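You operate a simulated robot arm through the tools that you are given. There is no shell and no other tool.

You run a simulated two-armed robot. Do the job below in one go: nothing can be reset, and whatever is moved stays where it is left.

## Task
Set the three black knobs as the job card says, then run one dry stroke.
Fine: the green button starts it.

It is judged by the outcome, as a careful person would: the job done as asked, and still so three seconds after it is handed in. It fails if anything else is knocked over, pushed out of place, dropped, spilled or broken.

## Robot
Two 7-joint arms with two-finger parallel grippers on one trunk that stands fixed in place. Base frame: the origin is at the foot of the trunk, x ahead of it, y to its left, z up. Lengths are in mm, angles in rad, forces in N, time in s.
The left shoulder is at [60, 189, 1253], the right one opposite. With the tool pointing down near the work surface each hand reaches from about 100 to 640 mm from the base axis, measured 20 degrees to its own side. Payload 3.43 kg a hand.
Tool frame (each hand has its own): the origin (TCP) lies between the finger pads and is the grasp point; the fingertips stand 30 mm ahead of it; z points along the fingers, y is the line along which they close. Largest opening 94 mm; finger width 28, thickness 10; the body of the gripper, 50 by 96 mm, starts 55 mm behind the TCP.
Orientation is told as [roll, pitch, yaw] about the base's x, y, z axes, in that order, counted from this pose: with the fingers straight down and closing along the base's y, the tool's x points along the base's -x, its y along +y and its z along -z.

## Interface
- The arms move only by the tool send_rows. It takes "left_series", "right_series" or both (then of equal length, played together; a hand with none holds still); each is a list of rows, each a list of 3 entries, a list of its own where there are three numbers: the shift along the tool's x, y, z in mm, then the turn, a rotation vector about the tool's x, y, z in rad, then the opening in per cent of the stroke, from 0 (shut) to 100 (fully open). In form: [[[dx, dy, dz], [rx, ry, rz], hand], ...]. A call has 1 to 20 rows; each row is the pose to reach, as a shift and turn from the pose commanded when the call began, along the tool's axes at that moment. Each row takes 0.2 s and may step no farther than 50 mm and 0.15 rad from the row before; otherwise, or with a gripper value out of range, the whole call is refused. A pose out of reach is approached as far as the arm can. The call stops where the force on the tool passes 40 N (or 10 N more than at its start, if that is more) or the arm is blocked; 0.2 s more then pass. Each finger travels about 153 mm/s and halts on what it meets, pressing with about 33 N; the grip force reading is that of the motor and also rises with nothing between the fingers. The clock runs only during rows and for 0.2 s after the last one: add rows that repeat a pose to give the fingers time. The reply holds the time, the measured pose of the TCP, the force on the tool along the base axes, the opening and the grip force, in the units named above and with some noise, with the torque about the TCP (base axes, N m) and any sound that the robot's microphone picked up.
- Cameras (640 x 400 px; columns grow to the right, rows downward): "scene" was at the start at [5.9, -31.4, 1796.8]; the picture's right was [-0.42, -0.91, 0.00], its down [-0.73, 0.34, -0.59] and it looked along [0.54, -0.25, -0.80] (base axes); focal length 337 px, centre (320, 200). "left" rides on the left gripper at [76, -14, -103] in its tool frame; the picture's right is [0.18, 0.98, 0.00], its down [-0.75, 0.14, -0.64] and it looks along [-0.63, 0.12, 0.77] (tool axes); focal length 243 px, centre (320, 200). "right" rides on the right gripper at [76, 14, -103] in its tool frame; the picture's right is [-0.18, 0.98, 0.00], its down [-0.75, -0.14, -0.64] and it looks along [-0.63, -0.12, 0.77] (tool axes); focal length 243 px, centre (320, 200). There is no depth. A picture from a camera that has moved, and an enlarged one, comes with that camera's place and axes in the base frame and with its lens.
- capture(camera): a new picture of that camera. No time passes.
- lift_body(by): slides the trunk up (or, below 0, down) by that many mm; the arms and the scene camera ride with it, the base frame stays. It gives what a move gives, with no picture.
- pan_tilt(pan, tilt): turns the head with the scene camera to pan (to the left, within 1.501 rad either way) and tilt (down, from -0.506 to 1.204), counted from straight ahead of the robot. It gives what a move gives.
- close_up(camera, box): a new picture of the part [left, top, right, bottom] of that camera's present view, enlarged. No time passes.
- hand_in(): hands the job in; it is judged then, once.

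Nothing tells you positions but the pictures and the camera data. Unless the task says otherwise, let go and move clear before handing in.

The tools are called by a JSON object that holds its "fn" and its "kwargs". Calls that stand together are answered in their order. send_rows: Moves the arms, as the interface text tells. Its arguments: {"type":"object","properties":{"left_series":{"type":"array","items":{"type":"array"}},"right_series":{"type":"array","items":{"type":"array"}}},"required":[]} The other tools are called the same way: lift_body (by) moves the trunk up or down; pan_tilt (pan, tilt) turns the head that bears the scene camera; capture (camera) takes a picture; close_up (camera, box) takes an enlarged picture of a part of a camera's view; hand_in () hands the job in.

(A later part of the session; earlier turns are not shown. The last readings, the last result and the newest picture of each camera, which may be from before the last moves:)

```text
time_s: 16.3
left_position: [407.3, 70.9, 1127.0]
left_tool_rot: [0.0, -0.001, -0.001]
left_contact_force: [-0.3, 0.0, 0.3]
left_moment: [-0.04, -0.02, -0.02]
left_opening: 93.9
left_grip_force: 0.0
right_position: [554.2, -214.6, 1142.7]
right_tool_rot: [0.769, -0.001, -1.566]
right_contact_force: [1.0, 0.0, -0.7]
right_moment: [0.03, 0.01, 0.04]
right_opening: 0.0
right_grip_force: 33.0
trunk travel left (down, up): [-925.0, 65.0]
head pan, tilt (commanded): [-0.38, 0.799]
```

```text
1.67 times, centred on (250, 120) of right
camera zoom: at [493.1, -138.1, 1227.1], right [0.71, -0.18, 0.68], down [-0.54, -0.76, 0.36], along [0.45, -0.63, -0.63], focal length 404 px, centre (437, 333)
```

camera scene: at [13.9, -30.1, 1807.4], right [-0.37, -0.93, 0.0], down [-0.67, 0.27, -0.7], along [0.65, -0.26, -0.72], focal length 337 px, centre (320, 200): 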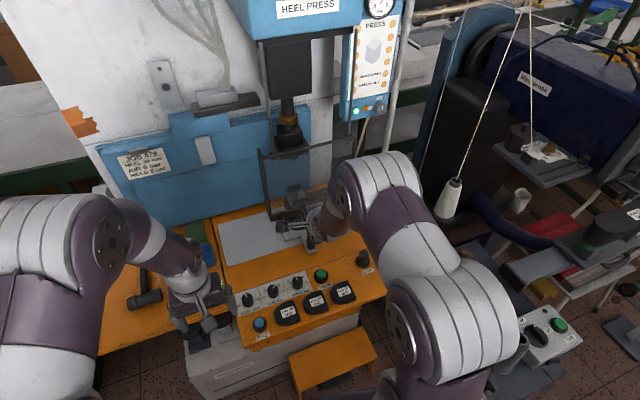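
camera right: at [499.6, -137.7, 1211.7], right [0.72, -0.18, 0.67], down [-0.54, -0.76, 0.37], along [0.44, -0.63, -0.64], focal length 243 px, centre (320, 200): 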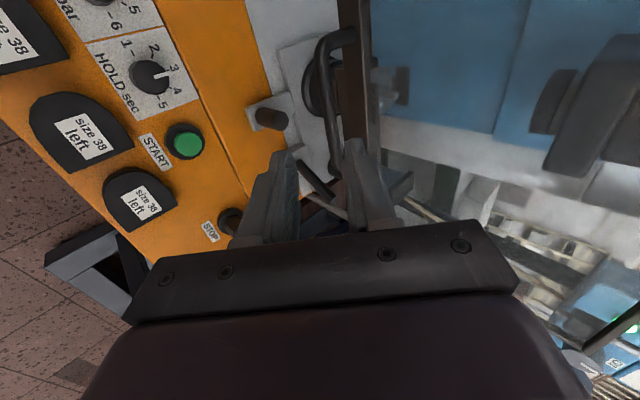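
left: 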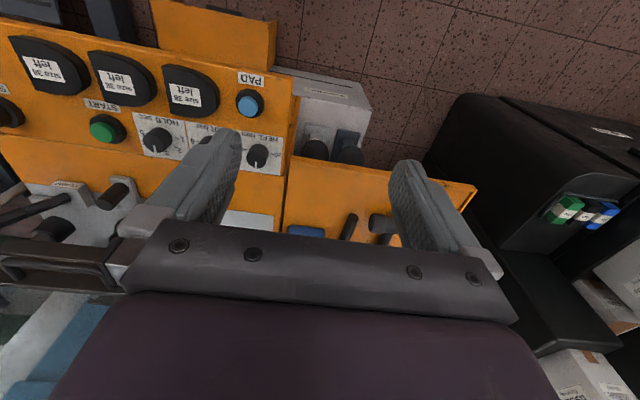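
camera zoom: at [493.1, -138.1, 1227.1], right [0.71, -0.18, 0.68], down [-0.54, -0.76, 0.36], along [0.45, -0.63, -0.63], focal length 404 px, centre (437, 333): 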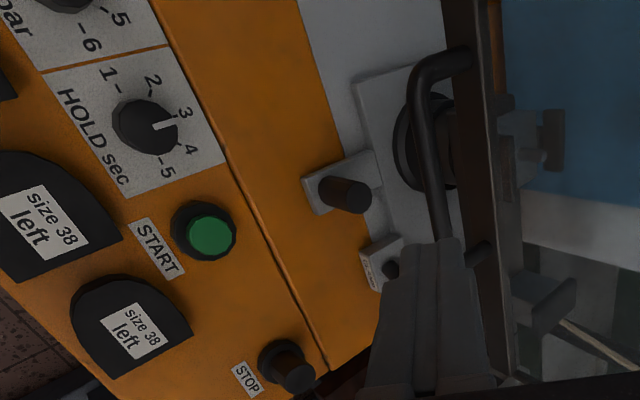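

The guard corner is exactly where it was. To settle whether the guard is down, I'll enlarge the rod and bracket junctions and the post under the guard.

{"fn": "close_up", "kwargs": {"camera": "scene", "box": [252, 140, 332, 190]}}

{"fn": "close_up", "kwargs": {"camera": "scene", "box": [250, 30, 350, 160]}}

{"fn": "close_up", "kwargs": {"camera": "right", "box": [280, 0, 640, 240]}}

{"fn": "close_up", "kwargs": {"camera": "right", "box": [230, 80, 310, 160]}}

```text
8.00 times, centred on (292, 165) of scene
camera zoom: at [13.9, -30.1, 1807.4], right [-0.37, -0.93, 0.0], down [-0.67, 0.27, -0.7], along [0.65, -0.26, -0.72], focal length 2697 px, centre (544, 480)
```

zoom: 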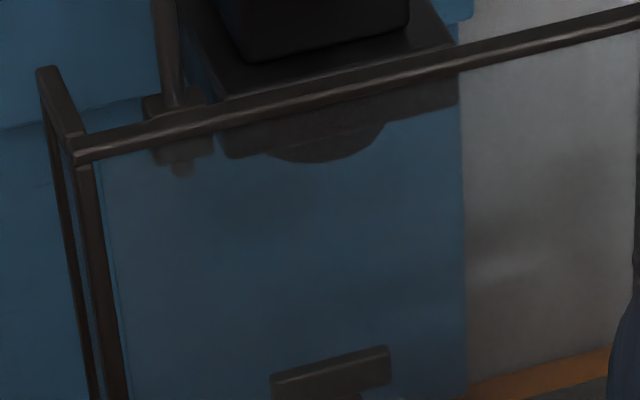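

```text
3.08 times, centred on (300, 95) of scene
camera zoom: at [13.9, -30.1, 1807.4], right [-0.37, -0.93, 0.0], down [-0.67, 0.27, -0.7], along [0.65, -0.26, -0.72], focal length 1037 px, centre (382, 523)
```

zoom: 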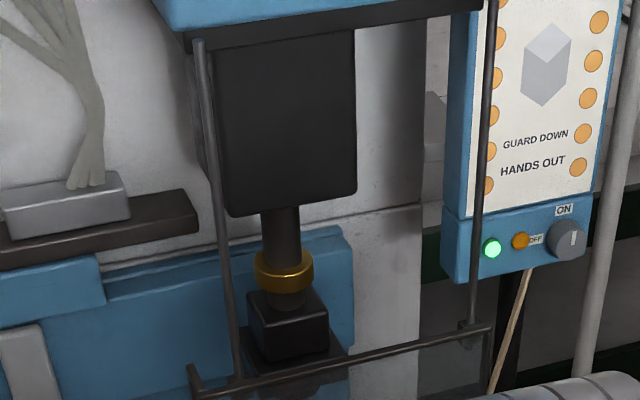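

```text
1.67 times, centred on (460, 120) of right
camera zoom: at [493.1, -138.1, 1227.1], right [0.71, -0.18, 0.68], down [-0.54, -0.76, 0.36], along [0.45, -0.63, -0.63], focal length 404 px, centre (87, 333)
```

zoom: 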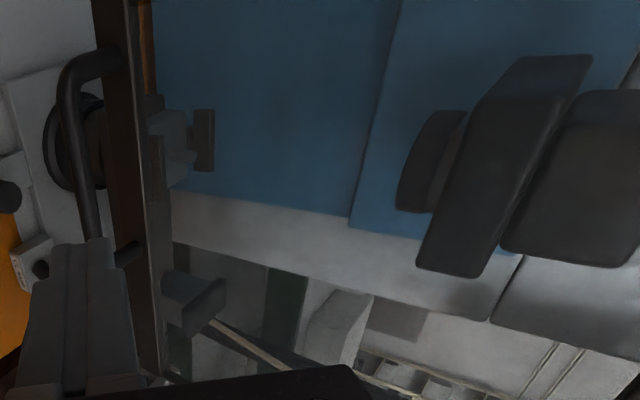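

```text
5.00 times, centred on (270, 120) of right
camera zoom: at [493.1, -138.1, 1227.1], right [0.71, -0.18, 0.68], down [-0.54, -0.76, 0.36], along [0.45, -0.63, -0.63], focal length 1213 px, centre (570, 600)
```

zoom: 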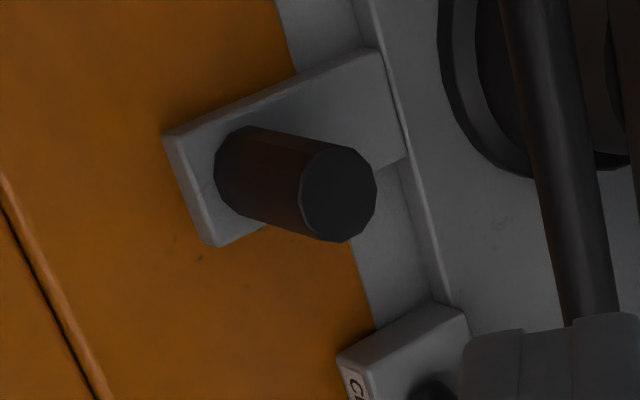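

The rods pass through the brackets and stop just below them, so the guard can only slide up from here. That confirms it is down, and I'll leave it alone. Now I'll bring the right hand back to fingers-down in two stages, clear of the guard.

{"fn": "send_rows", "kwargs": {"right_series": [[[0, 0, -5], [0, 0, -0.14], 0], [[0, 0, -10], [0, 0, -0.28], 0], [[0, 0, -15], [0, 0, -0.42], 0], [[0, 0, -20], [0, 0, -0.56], 0], [[0, 0, -25], [0, 0, -0.7], 0], [[0, 0, -30], [0, 0, -0.84], 0], [[0, 0, -30], [0, 0, -0.98], 0], [[0, 0, -30], [0, 0, -1.12], 0], [[0, 0, -30], [0, 0, -1.26], 0], [[0, 0, -30], [0, 0, -1.4], 0], [[0, 0, -30], [0, 0, -1.5], 0], [[0, 0, -30], [0, 0, -1.567], 0], [[0, 0, -30], [0, 0, -1.567], 0]]}}

{"fn": "capture", "kwargs": {"camera": "scene"}}

```text
time_s: 19.1
left_position: [406.7, 70.3, 1128.0]
left_tool_rot: [-0.001, 0.001, 0.001]
left_contact_force: [-0.4, 1.0, 0.1]
left_moment: [-0.01, 0.03, 0.03]
left_opening: 93.8
left_grip_force: 0.1
right_position: [535.3, -215.4, 1163.9]
right_tool_rot: [0.005, -0.771, 0.0]
right_contact_force: [0.1, 0.6, -0.4]
right_moment: [0.01, 0.0, 0.01]
right_opening: 0.0
right_grip_force: 32.9
trunk travel left (down, up): [-925.0, 65.0]
head pan, tilt (commanded): [-0.38, 0.799]
```

```text
taken
camera scene: at [14.1, -30.1, 1807.3], right [-0.37, -0.93, 0.0], down [-0.67, 0.27, -0.7], along [0.65, -0.26, -0.72], focal length 337 px, centre (320, 200)
```

scene: 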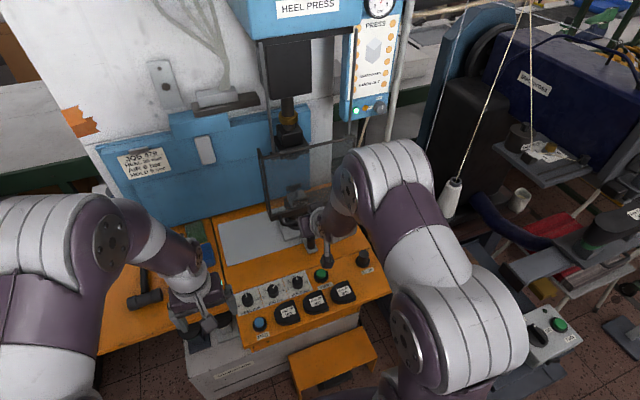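

{"fn": "send_rows", "kwargs": {"right_series": [[[6, 0, -6], [0, 0.13, 0], 0], [[12, 0, -12], [0, 0.26, 0], 0], [[18, 0, -18], [0, 0.39, 0], 0], [[24, 0, -24], [0, 0.52, 0], 0], [[30, 0, -30], [0, 0.65, 0], 0], [[32, 0, -31], [0, 0.771, 0], 20], [[32, 0, -31], [0, 0.771, 0], 40], [[32, 0, -31], [0, 0.771, 0], 55], [[32, 0, -31], [0, 0.771, 0], 55]]}}

{"fn": "capture", "kwargs": {"camera": "right"}}

{"fn": "capture", "kwargs": {"camera": "scene"}}

```text
time_s: 21.1
left_position: [407.3, 69.7, 1127.7]
left_tool_rot: [0.002, 0.002, 0.0]
left_contact_force: [0.1, 0.4, -0.6]
left_moment: [0.0, 0.03, -0.03]
left_opening: 94.0
left_grip_force: 0.1
right_position: [489.8, -215.4, 1165.5]
right_tool_rot: [0.004, 0.001, 0.001]
right_contact_force: [-0.3, 0.4, 0.2]
right_moment: [0.01, 0.01, -0.03]
right_opening: 51.7
right_grip_force: 0.0
right hand out of reach, approached as far as the arm can: row 3
trunk travel left (down, up): [-925.0, 65.0]
head pan, tilt (commanded): [-0.38, 0.799]
```

```text
taken
camera right: at [413.7, -200.8, 1267.5], right [0.18, 0.98, 0.0], down [0.75, -0.14, 0.64], along [0.63, -0.11, -0.77], focal length 243 px, centre (320, 200)
```

right: 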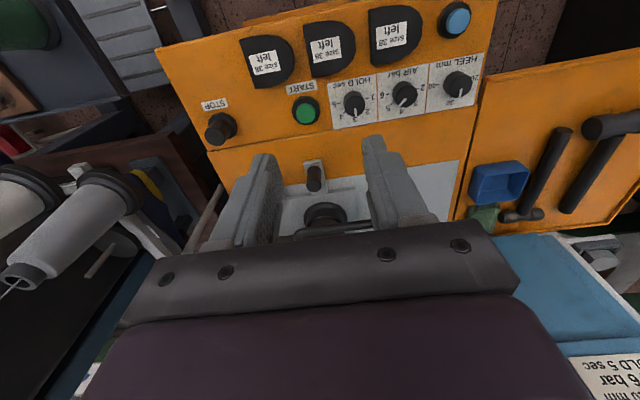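

```text
taken
camera scene: at [14.6, -30.2, 1807.3], right [-0.37, -0.93, 0.0], down [-0.67, 0.27, -0.7], along [0.65, -0.26, -0.72], focal length 337 px, centre (320, 200)
```

scene: 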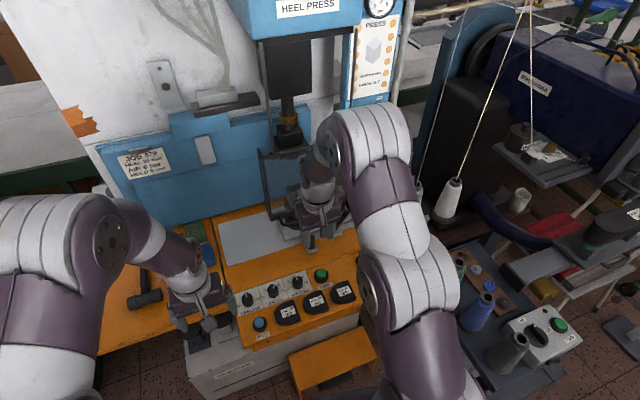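

This view looks almost straight down on the knobs, so I'll enlarge it to read the pointers and scales.

{"fn": "close_up", "kwargs": {"camera": "right", "box": [280, 40, 500, 140]}}

{"fn": "close_up", "kwargs": {"camera": "right", "box": [330, 75, 380, 125]}}

{"fn": "close_up", "kwargs": {"camera": "right", "box": [380, 65, 430, 115]}}

{"fn": "close_up", "kwargs": {"camera": "right", "box": [430, 55, 490, 115]}}

{"fn": "close_up", "kwargs": {"camera": "scene", "box": [230, 260, 350, 340]}}

```text
2.91 times, centred on (390, 90) of right
camera zoom: at [413.7, -200.8, 1267.5], right [0.18, 0.98, 0.0], down [0.75, -0.14, 0.64], along [0.63, -0.11, -0.77], focal length 706 px, centre (116, 520)
```

zoom: 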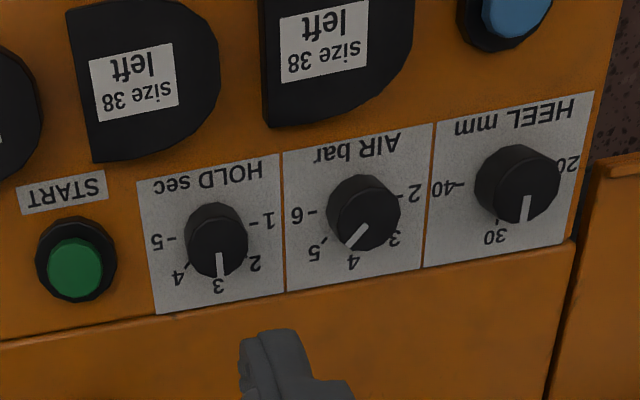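

```text
8.00 times, centred on (355, 100) of right
camera zoom: at [413.7, -200.8, 1267.5], right [0.18, 0.98, 0.0], down [0.75, -0.14, 0.64], along [0.63, -0.11, -0.77], focal length 1941 px, centre (40, 1000)
```

zoom: 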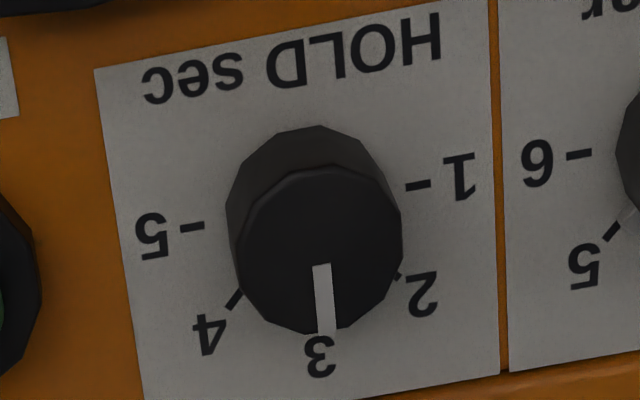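

```text
8.00 times, centred on (405, 90) of right
camera zoom: at [413.7, -200.8, 1267.5], right [0.18, 0.98, 0.0], down [0.75, -0.14, 0.64], along [0.63, -0.11, -0.77], focal length 1941 px, centre (-360, 1080)
```

zoom: 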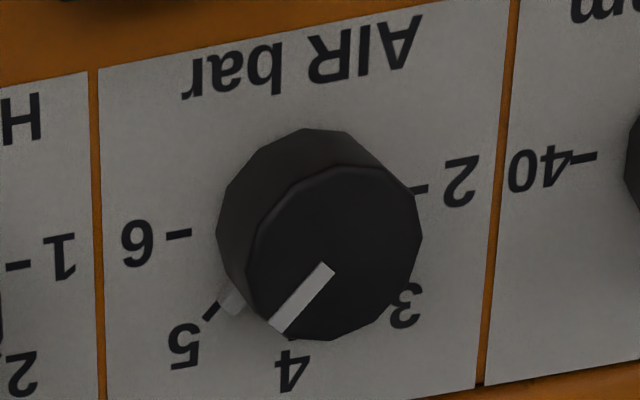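

```text
6.67 times, centred on (460, 85) of right
camera zoom: at [413.7, -200.8, 1267.5], right [0.18, 0.98, 0.0], down [0.75, -0.14, 0.64], along [0.63, -0.11, -0.77], focal length 1618 px, centre (-613, 967)
```

zoom: 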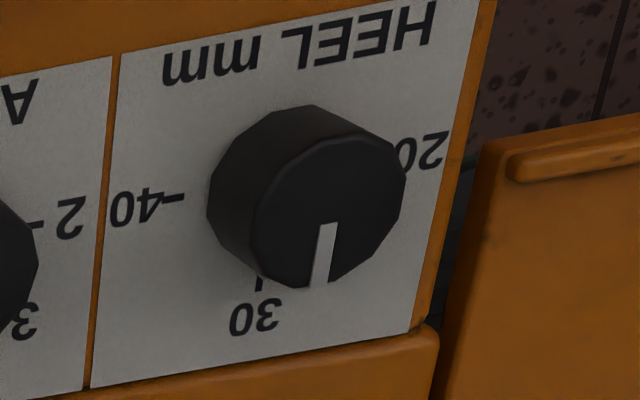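

```text
5.00 times, centred on (290, 300) of scene
camera zoom: at [14.6, -30.2, 1807.3], right [-0.37, -0.93, 0.0], down [-0.67, 0.27, -0.7], along [0.65, -0.26, -0.72], focal length 1686 px, centre (470, -300)
```

zoom: 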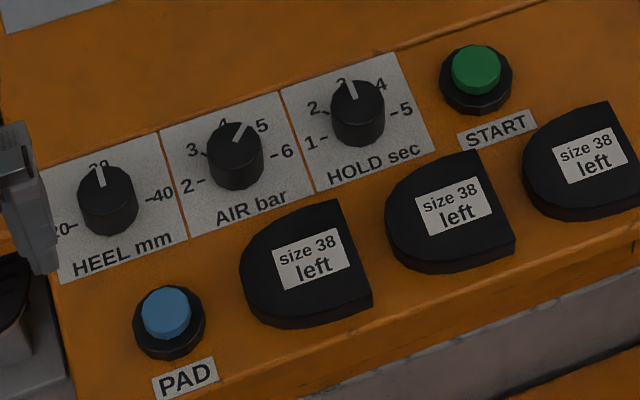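

Reading the scales: HEEL is at about 31, AIR at about 5, HOLD at 3, and each scale spans 180° from left to right. So HEEL needs about +98° (anticlockwise), AIR −45° and HOLD −90° (clockwise). I'll start with HOLD, bringing the open hand above it at about (556,-170).

{"fn": "send_rows", "kwargs": {"right_series": [[[-25, 18, 20], [0, 0, 0], 58], [[-50, 36, 45], [0, 0, 0], 58], [[-66, 45, 85], [0, 0, 0], 58], [[-66, 45, 130], [0, 0, 0], 58], [[-66, 45, 170], [0, 0, 0], 58], [[-66, 45, 205], [0, 0, 0], 58], [[-66, 45, 205], [0, 0, 0], 58]]}}

{"fn": "capture", "kwargs": {"camera": "right"}}

{"fn": "capture", "kwargs": {"camera": "scene"}}

```text
time_s: 22.7
left_position: [406.6, 70.2, 1127.2]
left_tool_rot: [-0.001, -0.003, 0.0]
left_contact_force: [0.8, -0.2, -0.5]
left_moment: [0.01, -0.01, 0.01]
left_opening: 94.1
left_grip_force: 0.1
right_position: [557.9, -168.5, 956.8]
right_tool_rot: [0.003, 0.0, 0.001]
right_contact_force: [0.3, 0.4, 0.3]
right_moment: [0.0, 0.02, -0.01]
right_opening: 54.3
right_grip_force: 0.0
trunk travel left (down, up): [-925.0, 65.0]
head pan, tilt (commanded): [-0.38, 0.799]
```

```text
taken
camera right: at [480.4, -153.8, 1060.5], right [0.18, 0.98, 0.0], down [0.75, -0.14, 0.64], along [0.63, -0.11, -0.77], focal length 243 px, centre (320, 200)
```

right: 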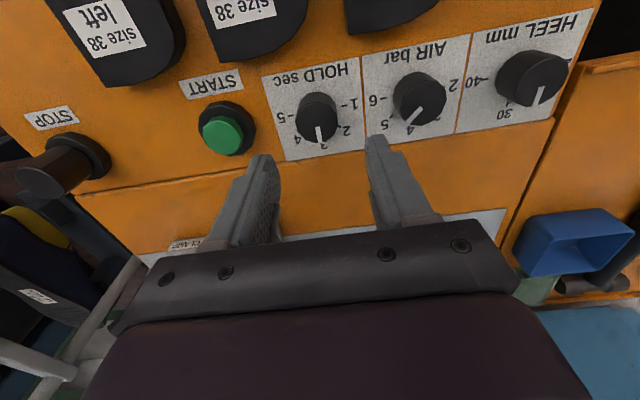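

```text
taken
camera scene: at [13.9, -30.0, 1807.3], right [-0.37, -0.93, 0.0], down [-0.67, 0.27, -0.7], along [0.65, -0.26, -0.72], focal length 337 px, centre (320, 200)
```

scene: 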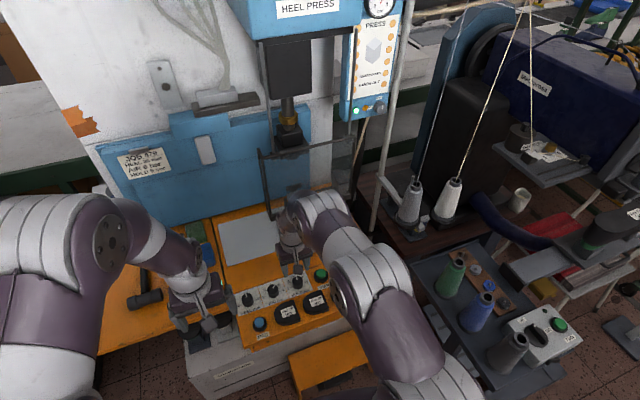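

{"fn": "close_up", "kwargs": {"camera": "right", "box": [250, 60, 390, 180]}}

{"fn": "close_up", "kwargs": {"camera": "scene", "box": [230, 220, 370, 330]}}

```text
3.33 times, centred on (320, 120) of right
camera zoom: at [480.4, -153.8, 1060.5], right [0.18, 0.98, 0.0], down [0.75, -0.14, 0.64], along [0.63, -0.11, -0.77], focal length 809 px, centre (320, 467)
```

zoom: 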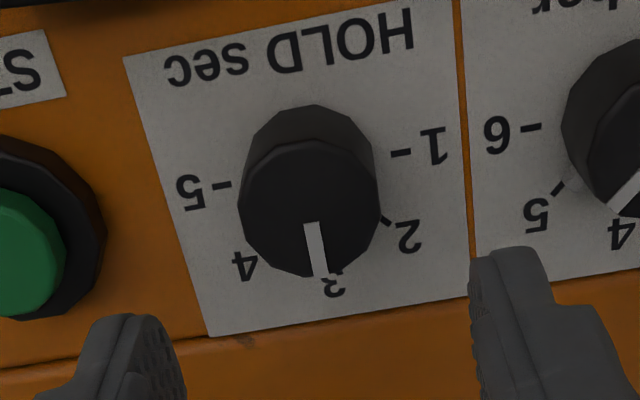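

```text
3.64 times, centred on (300, 275) of scene
camera zoom: at [13.9, -30.0, 1807.3], right [-0.37, -0.93, 0.0], down [-0.67, 0.27, -0.7], along [0.65, -0.26, -0.72], focal length 1226 px, centre (393, -73)
```

zoom: 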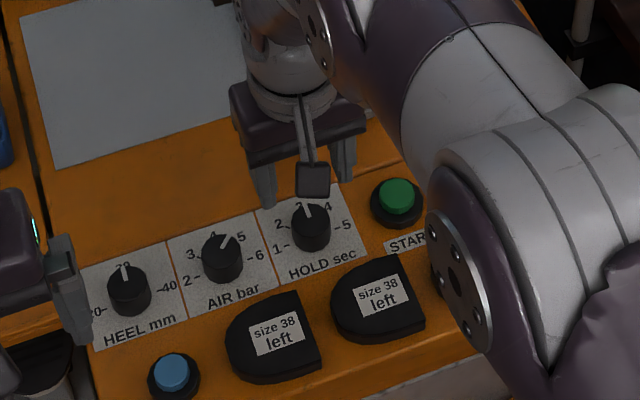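

The hand is lined up with the HOLD knob, whose top is at z≈872 on a panel at about 848. I'll lower the open fingers around it to TCP z≈888 and check.

{"fn": "send_rows", "kwargs": {"right_series": [[[1.5, -1.5, 25], [0, 0, 0], 58], [[1.5, -1.5, 50], [0, 0, 0], 58], [[1.5, -1.5, 68], [0, 0, 0], 58], [[1.5, -1.5, 68], [0, 0, 0], 58]]}}

{"fn": "capture", "kwargs": {"camera": "right"}}

{"fn": "close_up", "kwargs": {"camera": "scene", "box": [230, 220, 370, 330]}}

```text
time_s: 23.7
left_position: [407.7, 70.5, 1127.9]
left_tool_rot: [0.002, 0.001, 0.0]
left_contact_force: [-0.5, 0.0, -0.9]
left_moment: [0.03, 0.02, -0.03]
left_opening: 93.9
left_grip_force: 0.1
right_position: [556.4, -168.8, 890.2]
right_tool_rot: [0.004, 0.001, 0.003]
right_contact_force: [0.1, -0.1, 0.0]
right_moment: [0.06, 0.03, 0.02]
right_opening: 54.6
right_grip_force: 0.0
trunk travel left (down, up): [-925.0, 65.0]
head pan, tilt (commanded): [-0.38, 0.799]
```

```text
taken
camera right: at [478.2, -154.8, 993.6], right [0.18, 0.98, 0.0], down [0.75, -0.14, 0.64], along [0.63, -0.11, -0.77], focal length 243 px, centre (320, 200)
```

right: 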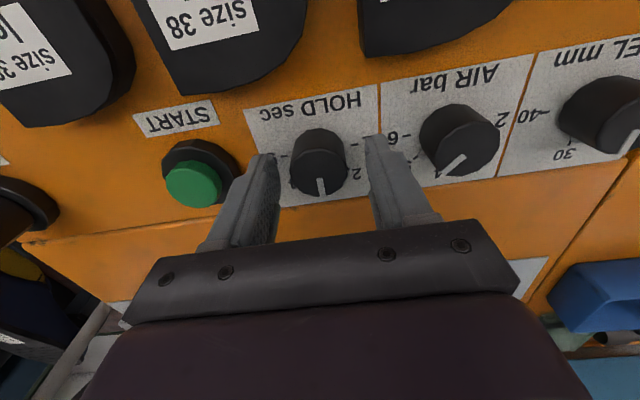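

```text
3.64 times, centred on (300, 275) of scene
camera zoom: at [14.2, -30.1, 1807.3], right [-0.37, -0.93, 0.0], down [-0.67, 0.27, -0.7], along [0.65, -0.26, -0.72], focal length 1226 px, centre (393, -73)
```

zoom: 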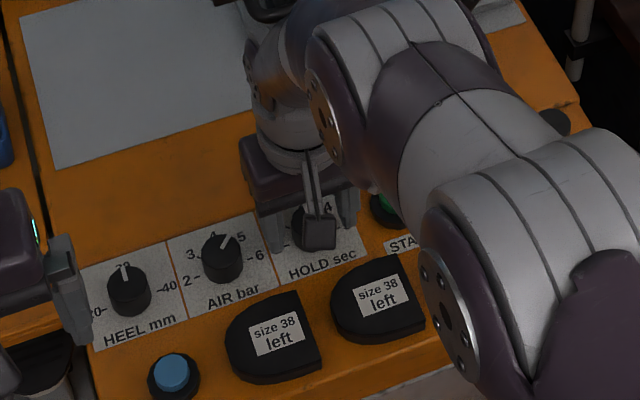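

{"fn": "close_up", "kwargs": {"camera": "right", "box": [230, 70, 410, 250]}}

```text
2.22 times, centred on (320, 160) of right
camera zoom: at [478.2, -154.8, 993.6], right [0.18, 0.98, 0.0], down [0.75, -0.14, 0.64], along [0.63, -0.11, -0.77], focal length 539 px, centre (320, 289)
```

zoom: 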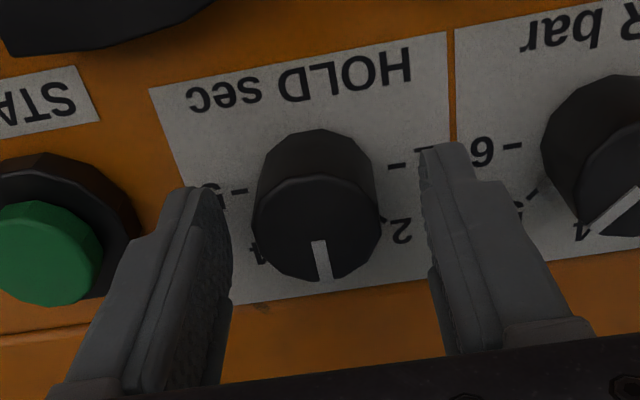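

The knob's top measures z≈872, well between the fingers. I'll go down 6 mm more and close.

{"fn": "send_rows", "kwargs": {"right_series": [[[0, -1.5, 6], [0, 0, 0], 55], [[0, -1.5, 6], [0, 0, 0], 40], [[0, -1.5, 6], [0, 0, 0], 25], [[0, -1.5, 6], [0, 0, 0], 10], [[0, -1.5, 6], [0, 0, 0], 0], [[0, -1.5, 6], [0, 0, 0], 0]]}}

{"fn": "close_up", "kwargs": {"camera": "right", "box": [230, 70, 410, 250]}}

```text
time_s: 25.1
left_position: [408.9, 71.5, 1127.8]
left_tool_rot: [-0.002, 0.0, 0.001]
left_contact_force: [0.5, -1.3, -0.6]
left_moment: [0.02, 0.0, 0.01]
left_opening: 94.2
left_grip_force: 0.1
right_position: [555.4, -170.1, 884.6]
right_tool_rot: [0.002, 0.002, 0.001]
right_contact_force: [-1.2, 9.8, -3.4]
right_moment: [0.02, -0.66, -0.01]
right_opening: 32.8
right_grip_force: 45.0
trunk travel left (down, up): [-925.0, 65.0]
head pan, tilt (commanded): [-0.38, 0.799]
```

```text
2.22 times, centred on (320, 160) of right
camera zoom: at [478.6, -155.6, 987.4], right [0.18, 0.98, 0.0], down [0.75, -0.14, 0.64], along [0.63, -0.12, -0.77], focal length 539 px, centre (320, 289)
```

zoom: 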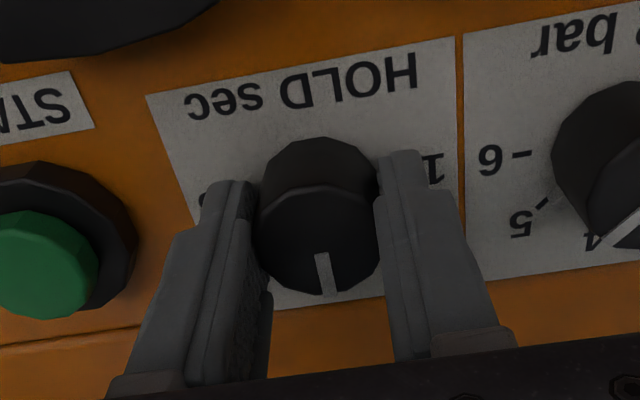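

I have the HOLD knob (33 mm). First I'll turn it clockwise about 45° and check the pointer follows.

{"fn": "send_rows", "kwargs": {"right_series": [[[0, 0, 0], [0, 0, 0.1], 0], [[0, 0, 0], [0, 0, 0.2], 0], [[0, 0, 0], [0, 0, 0.3], 0], [[0, 0, 0], [0, 0, 0.4], 0], [[0, 0, 0], [0, 0, 0.5], 0], [[0, 0, 0], [0, 0, 0.6], 0], [[0, 0, 0], [0, 0, 0.7], 0], [[0, 0, 0], [0, 0, 0.785], 0], [[0, 0, 0], [0, 0, 0.785], 0]]}}

{"fn": "capture", "kwargs": {"camera": "right"}}

{"fn": "capture", "kwargs": {"camera": "scene"}}

```text
time_s: 27.1
left_position: [407.5, 71.5, 1126.6]
left_tool_rot: [-0.001, 0.002, -0.001]
left_contact_force: [0.2, -0.5, -0.6]
left_moment: [-0.03, -0.01, -0.03]
left_opening: 94.0
left_grip_force: 0.1
right_position: [555.8, -169.8, 884.0]
right_tool_rot: [-0.002, 0.005, -0.783]
right_contact_force: [0.9, 14.9, -7.9]
right_moment: [1.23, 0.93, -0.01]
right_opening: 32.7
right_grip_force: 45.0
trunk travel left (down, up): [-925.0, 65.0]
head pan, tilt (commanded): [-0.38, 0.799]
```

```text
taken
camera right: at [511.0, -106.1, 987.6], right [0.82, 0.57, 0.0], down [0.44, -0.63, 0.64], along [0.36, -0.53, -0.77], focal length 243 px, centre (320, 200)
```

right: 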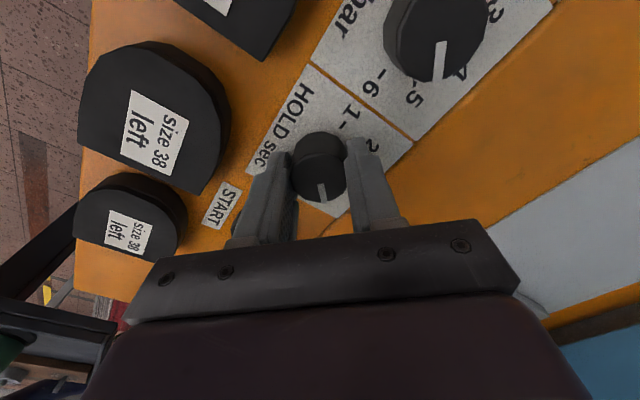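

```text
taken
camera scene: at [16.1, -27.4, 1807.4], right [-0.37, -0.93, 0.0], down [-0.67, 0.27, -0.7], along [0.65, -0.26, -0.72], focal length 337 px, centre (320, 200)
```

scene: 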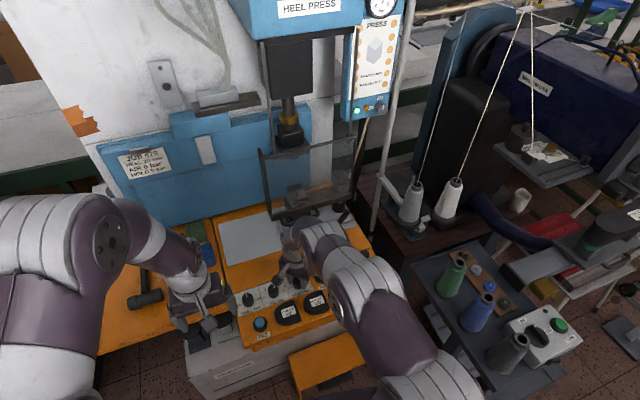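

The knob turns with the hand. I'll finish the second 45°, adding a 1 mm centring shift to ease the side load.

{"fn": "send_rows", "kwargs": {"right_series": [[[0.7, 0.7, 0.3], [0, 0, 0.1], 0], [[0.7, 0.7, 0.5], [0, 0, 0.2], 0], [[0.7, 0.7, 0.5], [0, 0, 0.3], 0], [[0.7, 0.7, 0.5], [0, 0, 0.4], 0], [[0.7, 0.7, 0.5], [0, 0, 0.5], 0], [[0.7, 0.7, 0.5], [0, 0, 0.6], 0], [[0.7, 0.7, 0.5], [0, 0, 0.7], 0], [[0.7, 0.7, 0.5], [0, 0, 0.788], 0], [[0.7, 0.7, 0.5], [0, 0, 0.788], 0]]}}

{"fn": "capture", "kwargs": {"camera": "right"}}

{"fn": "close_up", "kwargs": {"camera": "scene", "box": [230, 220, 370, 330]}}

```text
time_s: 29.1
left_position: [407.0, 70.9, 1126.4]
left_tool_rot: [0.001, 0.0, 0.0]
left_contact_force: [1.0, -0.5, 0.0]
left_moment: [-0.02, 0.0, 0.03]
left_opening: 94.2
left_grip_force: 0.1
right_position: [555.3, -170.4, 885.9]
right_tool_rot: [-0.001, 0.003, -1.573]
right_contact_force: [-5.0, 3.5, -9.5]
right_moment: [0.0, -0.2, 0.08]
right_opening: 32.9
right_grip_force: 45.4
trunk travel left (down, up): [-925.0, 65.0]
head pan, tilt (commanded): [-0.38, 0.799]
```

```text
taken
camera right: at [568.7, -94.2, 987.6], right [0.98, -0.19, 0.0], down [-0.14, -0.76, 0.64], along [-0.12, -0.63, -0.77], focal length 243 px, centre (320, 200)
```

right: 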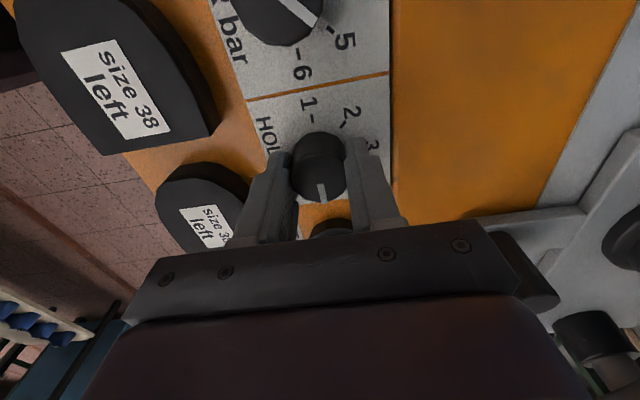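

```text
3.64 times, centred on (300, 275) of scene
camera zoom: at [14.2, -29.5, 1807.3], right [-0.37, -0.93, 0.0], down [-0.67, 0.27, -0.7], along [0.65, -0.26, -0.72], focal length 1226 px, centre (393, -73)
```

zoom: 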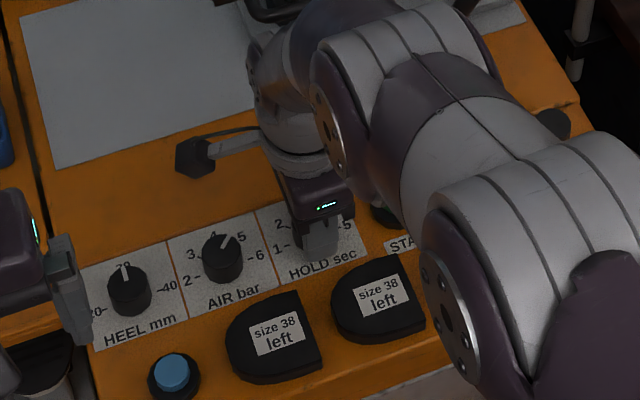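

The pointer stayed fixed to the hand through the full 90°. I'll open just enough to clear the knob, lift straight up and check the reading.

{"fn": "send_rows", "kwargs": {"right_series": [[[0, 0, 0], [0, 0, 0], 38], [[0, 0, 0], [0, 0, 0], 48], [[0, 0, 0], [0, 0, 0], 48], [[0, 0, -20], [0, 0, 0], 48], [[0, 0, -45], [0, 0, 0], 48], [[0, 0, -70], [0, 0, 0], 48], [[0, 0, -70], [0, 0, 0], 48]]}}

{"fn": "capture", "kwargs": {"camera": "right"}}

{"fn": "close_up", "kwargs": {"camera": "scene", "box": [230, 220, 370, 330]}}

```text
time_s: 30.7
left_position: [407.4, 70.5, 1126.8]
left_tool_rot: [0.0, 0.0, 0.0]
left_contact_force: [-0.9, -0.6, 0.3]
left_moment: [0.0, -0.01, -0.05]
left_opening: 94.1
left_grip_force: 0.1
right_position: [555.5, -172.1, 956.2]
right_tool_rot: [-0.001, 0.003, -1.57]
right_contact_force: [-0.2, -0.3, 0.4]
right_moment: [0.03, 0.01, 0.01]
right_opening: 45.2
right_grip_force: 0.0
trunk travel left (down, up): [-925.0, 65.0]
head pan, tilt (commanded): [-0.38, 0.799]
```

```text
taken
camera right: at [569.3, -95.3, 1058.3], right [0.98, -0.18, 0.0], down [-0.14, -0.76, 0.64], along [-0.12, -0.63, -0.77], focal length 243 px, centre (320, 200)
```

right: 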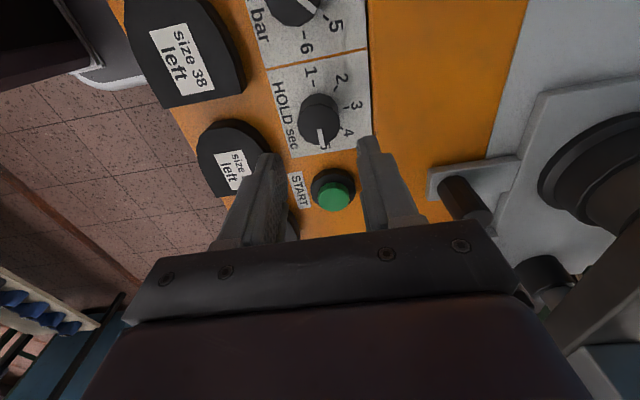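

```text
3.64 times, centred on (300, 275) of scene
camera zoom: at [14.5, -30.2, 1807.3], right [-0.37, -0.93, 0.0], down [-0.67, 0.27, -0.7], along [0.65, -0.26, -0.72], focal length 1226 px, centre (393, -73)
```

zoom: 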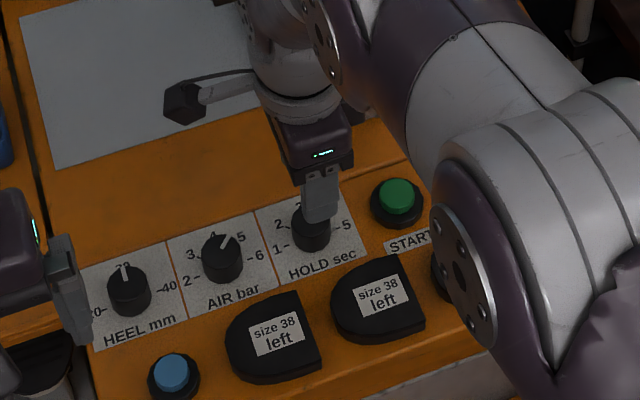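

{"fn": "close_up", "kwargs": {"camera": "right", "box": [270, 60, 370, 160]}}

```text
4.00 times, centred on (320, 110) of right
camera zoom: at [569.3, -95.3, 1058.3], right [0.98, -0.18, 0.0], down [-0.14, -0.76, 0.64], along [-0.12, -0.63, -0.77], focal length 970 px, centre (320, 560)
```

zoom: 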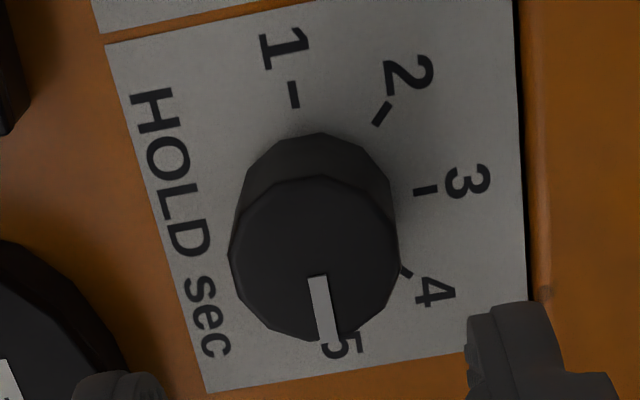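

HOLD now reads 5. Next is AIR: I'll shift 82 mm left at the same height and rotate the hand back to zero yaw.

{"fn": "send_rows", "kwargs": {"right_series": [[[5, 0, 0], [0, 0, -0.14], 50], [[12, 0, 0], [0, 0, -0.28], 55], [[20, 0, 0], [0, 0, -0.42], 58], [[28, 0, 0], [0, 0, -0.56], 58], [[36, 0, 0], [0, 0, -0.7], 58], [[44, 0, 0], [0, 0, -0.84], 58], [[52, 1, 0], [0, 0, -0.98], 58], [[60, 1, 0], [0, 0, -1.12], 58], [[68, 1, 0], [0, 0, -1.26], 58], [[76, 1, 0], [0, 0, -1.4], 58], [[82, 1, 0], [0, 0, -1.5], 58], [[82.5, 1, 0], [0, 0, -1.571], 58], [[82.5, 1, 0], [0, 0, -1.571], 58]]}}

{"fn": "close_up", "kwargs": {"camera": "right", "box": [230, 60, 410, 240]}}

{"fn": "capture", "kwargs": {"camera": "scene"}}

```text
time_s: 33.5
left_position: [407.1, 70.0, 1127.6]
left_tool_rot: [0.0, 0.0, 0.0]
left_contact_force: [0.6, 1.1, -0.2]
left_moment: [0.0, 0.03, -0.02]
left_opening: 94.1
left_grip_force: 0.0
right_position: [555.3, -88.5, 954.7]
right_tool_rot: [0.005, 0.003, 0.002]
right_contact_force: [-0.9, -0.5, 0.0]
right_moment: [0.0, -0.02, -0.02]
right_opening: 54.6
right_grip_force: 0.1
trunk travel left (down, up): [-925.0, 65.0]
head pan, tilt (commanded): [-0.38, 0.799]
```

```text
2.22 times, centred on (320, 150) of right
camera zoom: at [479.0, -73.8, 1057.9], right [0.18, 0.98, 0.0], down [0.75, -0.14, 0.64], along [0.63, -0.12, -0.77], focal length 539 px, centre (320, 311)
```

zoom: 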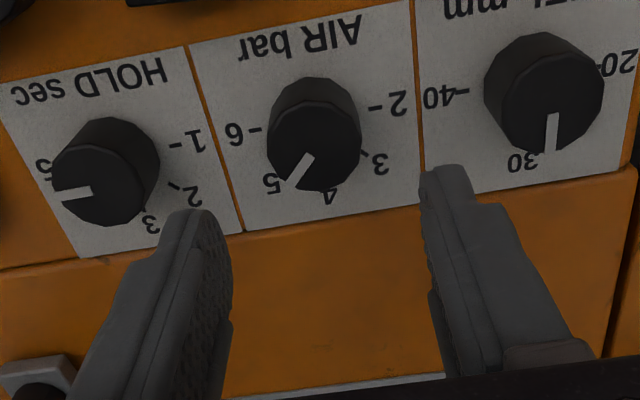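

```text
taken
camera scene: at [14.1, -30.1, 1807.3], right [-0.37, -0.93, 0.0], down [-0.67, 0.27, -0.7], along [0.65, -0.26, -0.72], focal length 337 px, centre (320, 200)
```

scene: 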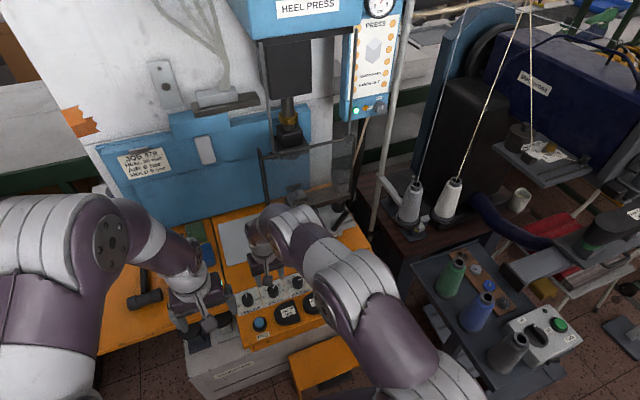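

AIR is at (555.5,-90) with its pointer on 5. I'll lower the hand around it and grip.

{"fn": "send_rows", "kwargs": {"right_series": [[[0, -1.5, 25], [0, 0, 0], 58], [[0, -1.5, 50], [0, 0, 0], 58], [[0, -1.5, 70.5], [0, 0, 0], 58], [[0, -1.5, 70.5], [0, 0, 0], 45], [[0, -1.5, 70.5], [0, 0, 0], 30], [[0, -1.5, 70.5], [0, 0, 0], 15], [[0, -1.5, 70.5], [0, 0, 0], 0], [[0, -1.5, 70.5], [0, 0, 0], 0]]}}

{"fn": "close_up", "kwargs": {"camera": "right", "box": [230, 70, 410, 250]}}

```text
time_s: 35.3
left_position: [407.0, 70.6, 1128.1]
left_tool_rot: [0.001, 0.001, -0.001]
left_contact_force: [0.5, -0.2, 0.3]
left_moment: [-0.01, 0.01, 0.0]
left_opening: 94.0
left_grip_force: 0.0
right_position: [557.7, -89.2, 885.7]
right_tool_rot: [0.003, 0.0, 0.001]
right_contact_force: [2.7, 0.6, 0.2]
right_moment: [-0.71, -0.58, 0.04]
right_opening: 33.7
right_grip_force: 45.1
trunk travel left (down, up): [-925.0, 65.0]
head pan, tilt (commanded): [-0.38, 0.799]
```

```text
2.22 times, centred on (320, 160) of right
camera zoom: at [480.2, -75.5, 988.2], right [0.18, 0.98, 0.0], down [0.75, -0.14, 0.64], along [0.63, -0.12, -0.77], focal length 539 px, centre (320, 289)
```

zoom: 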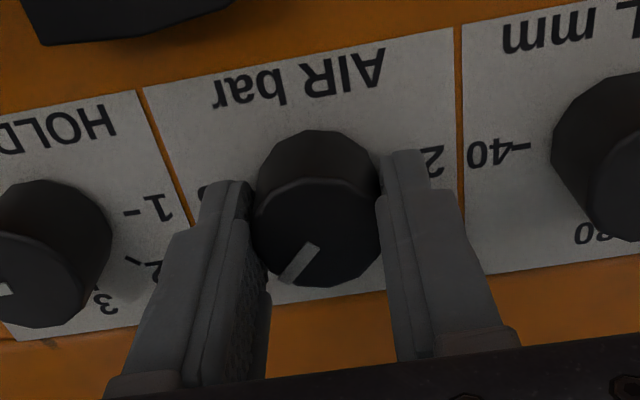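

AIR is gripped (33.7 mm). I'll turn it clockwise 0.80 rad to take the pointer from 5 to 6.

{"fn": "send_rows", "kwargs": {"right_series": [[[0, 0, 0], [0, 0, 0.1], 0], [[0, 0, 0], [0, 0, 0.2], 0], [[0, 0, 0], [0, 0, 0.3], 0], [[0, 0, 0], [0, 0, 0.4], 0], [[0, 0, 0], [0, 0, 0.5], 0], [[0, 0, 0], [0, 0, 0.6], 0], [[0, 0, 0], [0, 0, 0.7], 0], [[0, 0, 0], [0, 0, 0.8], 0], [[0, 0, 0], [0, 0, 0.8], 0]]}}

{"fn": "close_up", "kwargs": {"camera": "right", "box": [230, 70, 410, 250]}}

```text
time_s: 37.3
left_position: [406.0, 68.6, 1127.5]
left_tool_rot: [0.002, -0.001, 0.002]
left_contact_force: [0.5, 0.8, -0.3]
left_moment: [0.05, -0.01, 0.03]
left_opening: 94.0
left_grip_force: 0.1
right_position: [557.6, -92.8, 885.1]
right_tool_rot: [0.001, 0.002, -0.803]
right_contact_force: [5.5, -15.3, 8.7]
right_moment: [-1.25, 0.03, 0.43]
right_opening: 33.7
right_grip_force: 45.5
trunk travel left (down, up): [-925.0, 65.0]
head pan, tilt (commanded): [-0.38, 0.799]
```

```text
2.22 times, centred on (320, 160) of right
camera zoom: at [513.0, -26.8, 988.4], right [0.83, 0.55, 0.0], down [0.42, -0.64, 0.64], along [0.35, -0.53, -0.77], focal length 539 px, centre (320, 289)
```

zoom: 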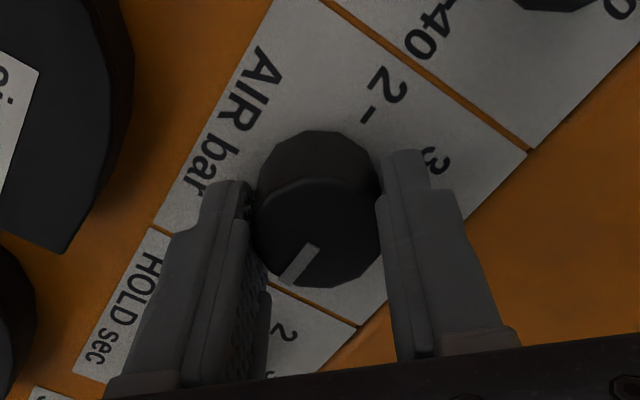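

The pointer stayed fixed in the grip through the turn. I'll release, lift and read it.

{"fn": "send_rows", "kwargs": {"right_series": [[[0, 0, 0], [0, 0, 0], 38], [[0, 0, 0], [0, 0, 0], 50], [[0, 0, 0], [0, 0, 0], 50], [[0, 0, -20], [0, 0, 0], 50], [[0, 0, -45], [0, 0, 0], 50], [[0, 0, -70], [0, 0, 0], 50], [[0, 0, -70], [0, 0, 0], 50]]}}

{"fn": "capture", "kwargs": {"camera": "right"}}

{"fn": "close_up", "kwargs": {"camera": "right", "box": [250, 50, 390, 170]}}

{"fn": "close_up", "kwargs": {"camera": "scene", "box": [340, 0, 400, 50]}}

```text
time_s: 38.9
left_position: [407.8, 71.0, 1127.6]
left_tool_rot: [0.0, 0.001, 0.0]
left_contact_force: [-0.8, 0.2, 0.4]
left_moment: [0.0, -0.03, 0.0]
left_opening: 94.2
left_grip_force: 0.0
right_position: [555.6, -88.5, 955.4]
right_tool_rot: [0.002, 0.004, -0.8]
right_contact_force: [-0.1, 0.4, 0.2]
right_moment: [0.01, 0.0, 0.02]
right_opening: 47.0
right_grip_force: 0.0
trunk travel left (down, up): [-925.0, 65.0]
head pan, tilt (commanded): [-0.38, 0.799]
```

```text
taken
camera right: at [513.0, -25.2, 1058.0], right [0.83, 0.55, 0.0], down [0.42, -0.64, 0.64], along [0.35, -0.53, -0.77], focal length 243 px, centre (320, 200)
```

right: 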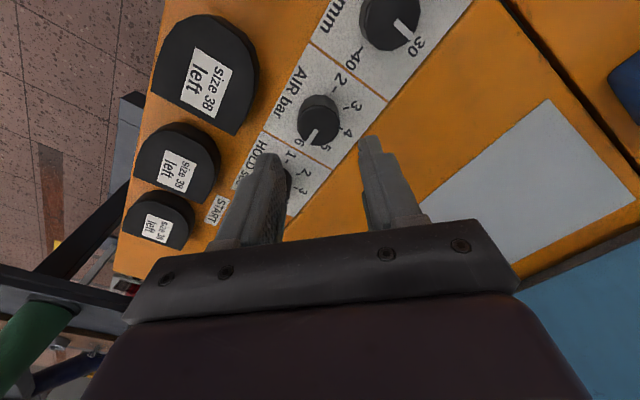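

```text
3.33 times, centred on (320, 110) of right
camera zoom: at [513.0, -25.2, 1058.0], right [0.83, 0.55, 0.0], down [0.42, -0.64, 0.64], along [0.35, -0.53, -0.77], focal length 809 px, centre (320, 500)
```

zoom: 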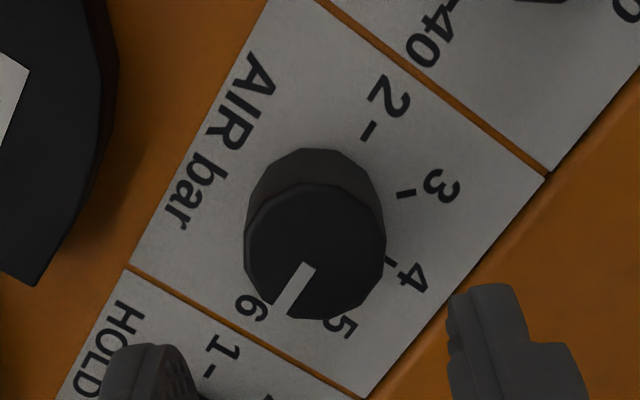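

```text
8.00 times, centred on (370, 25) of scene
camera zoom: at [14.4, -30.1, 1807.3], right [-0.37, -0.93, 0.0], down [-0.67, 0.27, -0.7], along [0.65, -0.26, -0.72], focal length 2697 px, centre (-80, 1600)
```

zoom: 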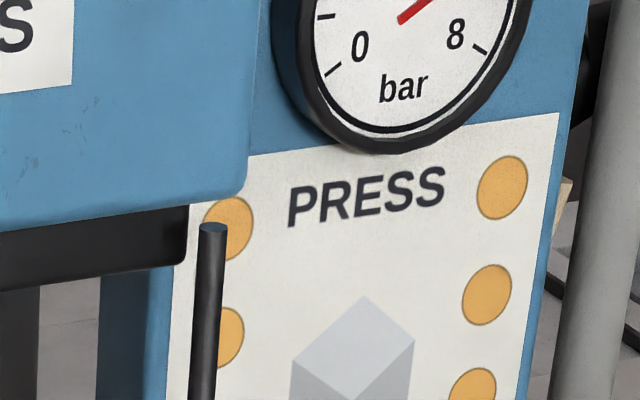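

AIR looks to be at or very near 6. I'll check it on the pressure gauge and with a higher zoom.

{"fn": "close_up", "kwargs": {"camera": "right", "box": [290, 80, 350, 160]}}

{"fn": "pan_tilt", "kwargs": {"pan": -0.38, "tilt": 0.65}}

{"fn": "close_up", "kwargs": {"camera": "scene", "box": [340, 40, 400, 100]}}

{"fn": "close_up", "kwargs": {"camera": "scene", "box": [220, 290, 340, 390]}}

```text
5.00 times, centred on (320, 120) of right
camera zoom: at [513.0, -25.2, 1058.0], right [0.83, 0.55, 0.0], down [0.42, -0.64, 0.64], along [0.35, -0.53, -0.77], focal length 1213 px, centre (320, 600)
```

zoom: 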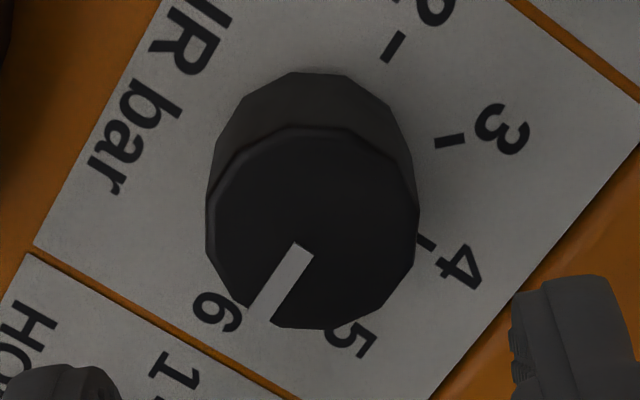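

```text
time_s: 39.6
left_position: [408.3, 69.6, 1128.4]
left_tool_rot: [0.001, 0.001, 0.001]
left_contact_force: [-0.4, 0.7, 0.4]
left_moment: [0.01, 0.04, -0.03]
left_opening: 94.1
left_grip_force: 0.0
right_position: [555.7, -90.8, 954.8]
right_tool_rot: [0.001, 0.004, -0.8]
right_contact_force: [0.2, -0.1, 0.1]
right_moment: [-0.02, -0.04, -0.02]
right_opening: 47.2
right_grip_force: 0.0
trunk travel left (down, up): [-925.0, 65.0]
head pan, tilt (commanded): [-0.38, 0.649]
```

```text
6.67 times, centred on (370, 70) of scene
camera zoom: at [20.0, -32.4, 1819.9], right [-0.37, -0.93, 0.0], down [-0.56, 0.22, -0.8], along [0.74, -0.3, -0.61], focal length 2248 px, centre (-13, 1067)
```

zoom: 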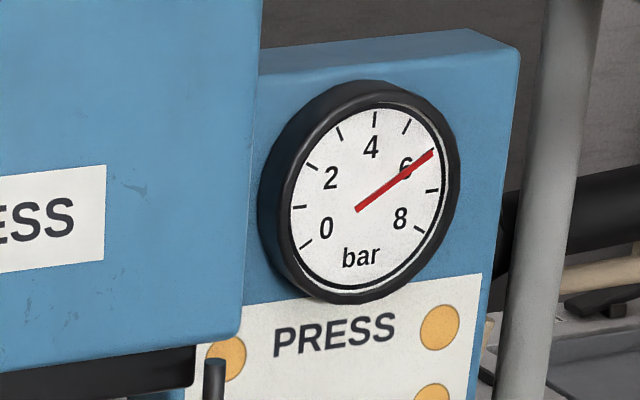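

```text
4.00 times, centred on (280, 340) of scene
camera zoom: at [20.0, -32.4, 1819.9], right [-0.37, -0.93, 0.0], down [-0.56, 0.22, -0.8], along [0.74, -0.3, -0.61], focal length 1349 px, centre (480, -360)
```

zoom: 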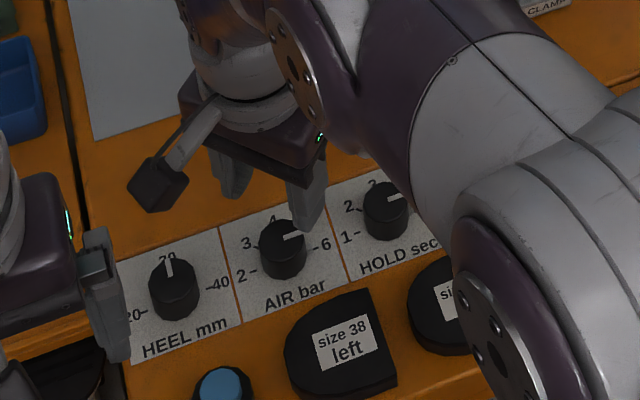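

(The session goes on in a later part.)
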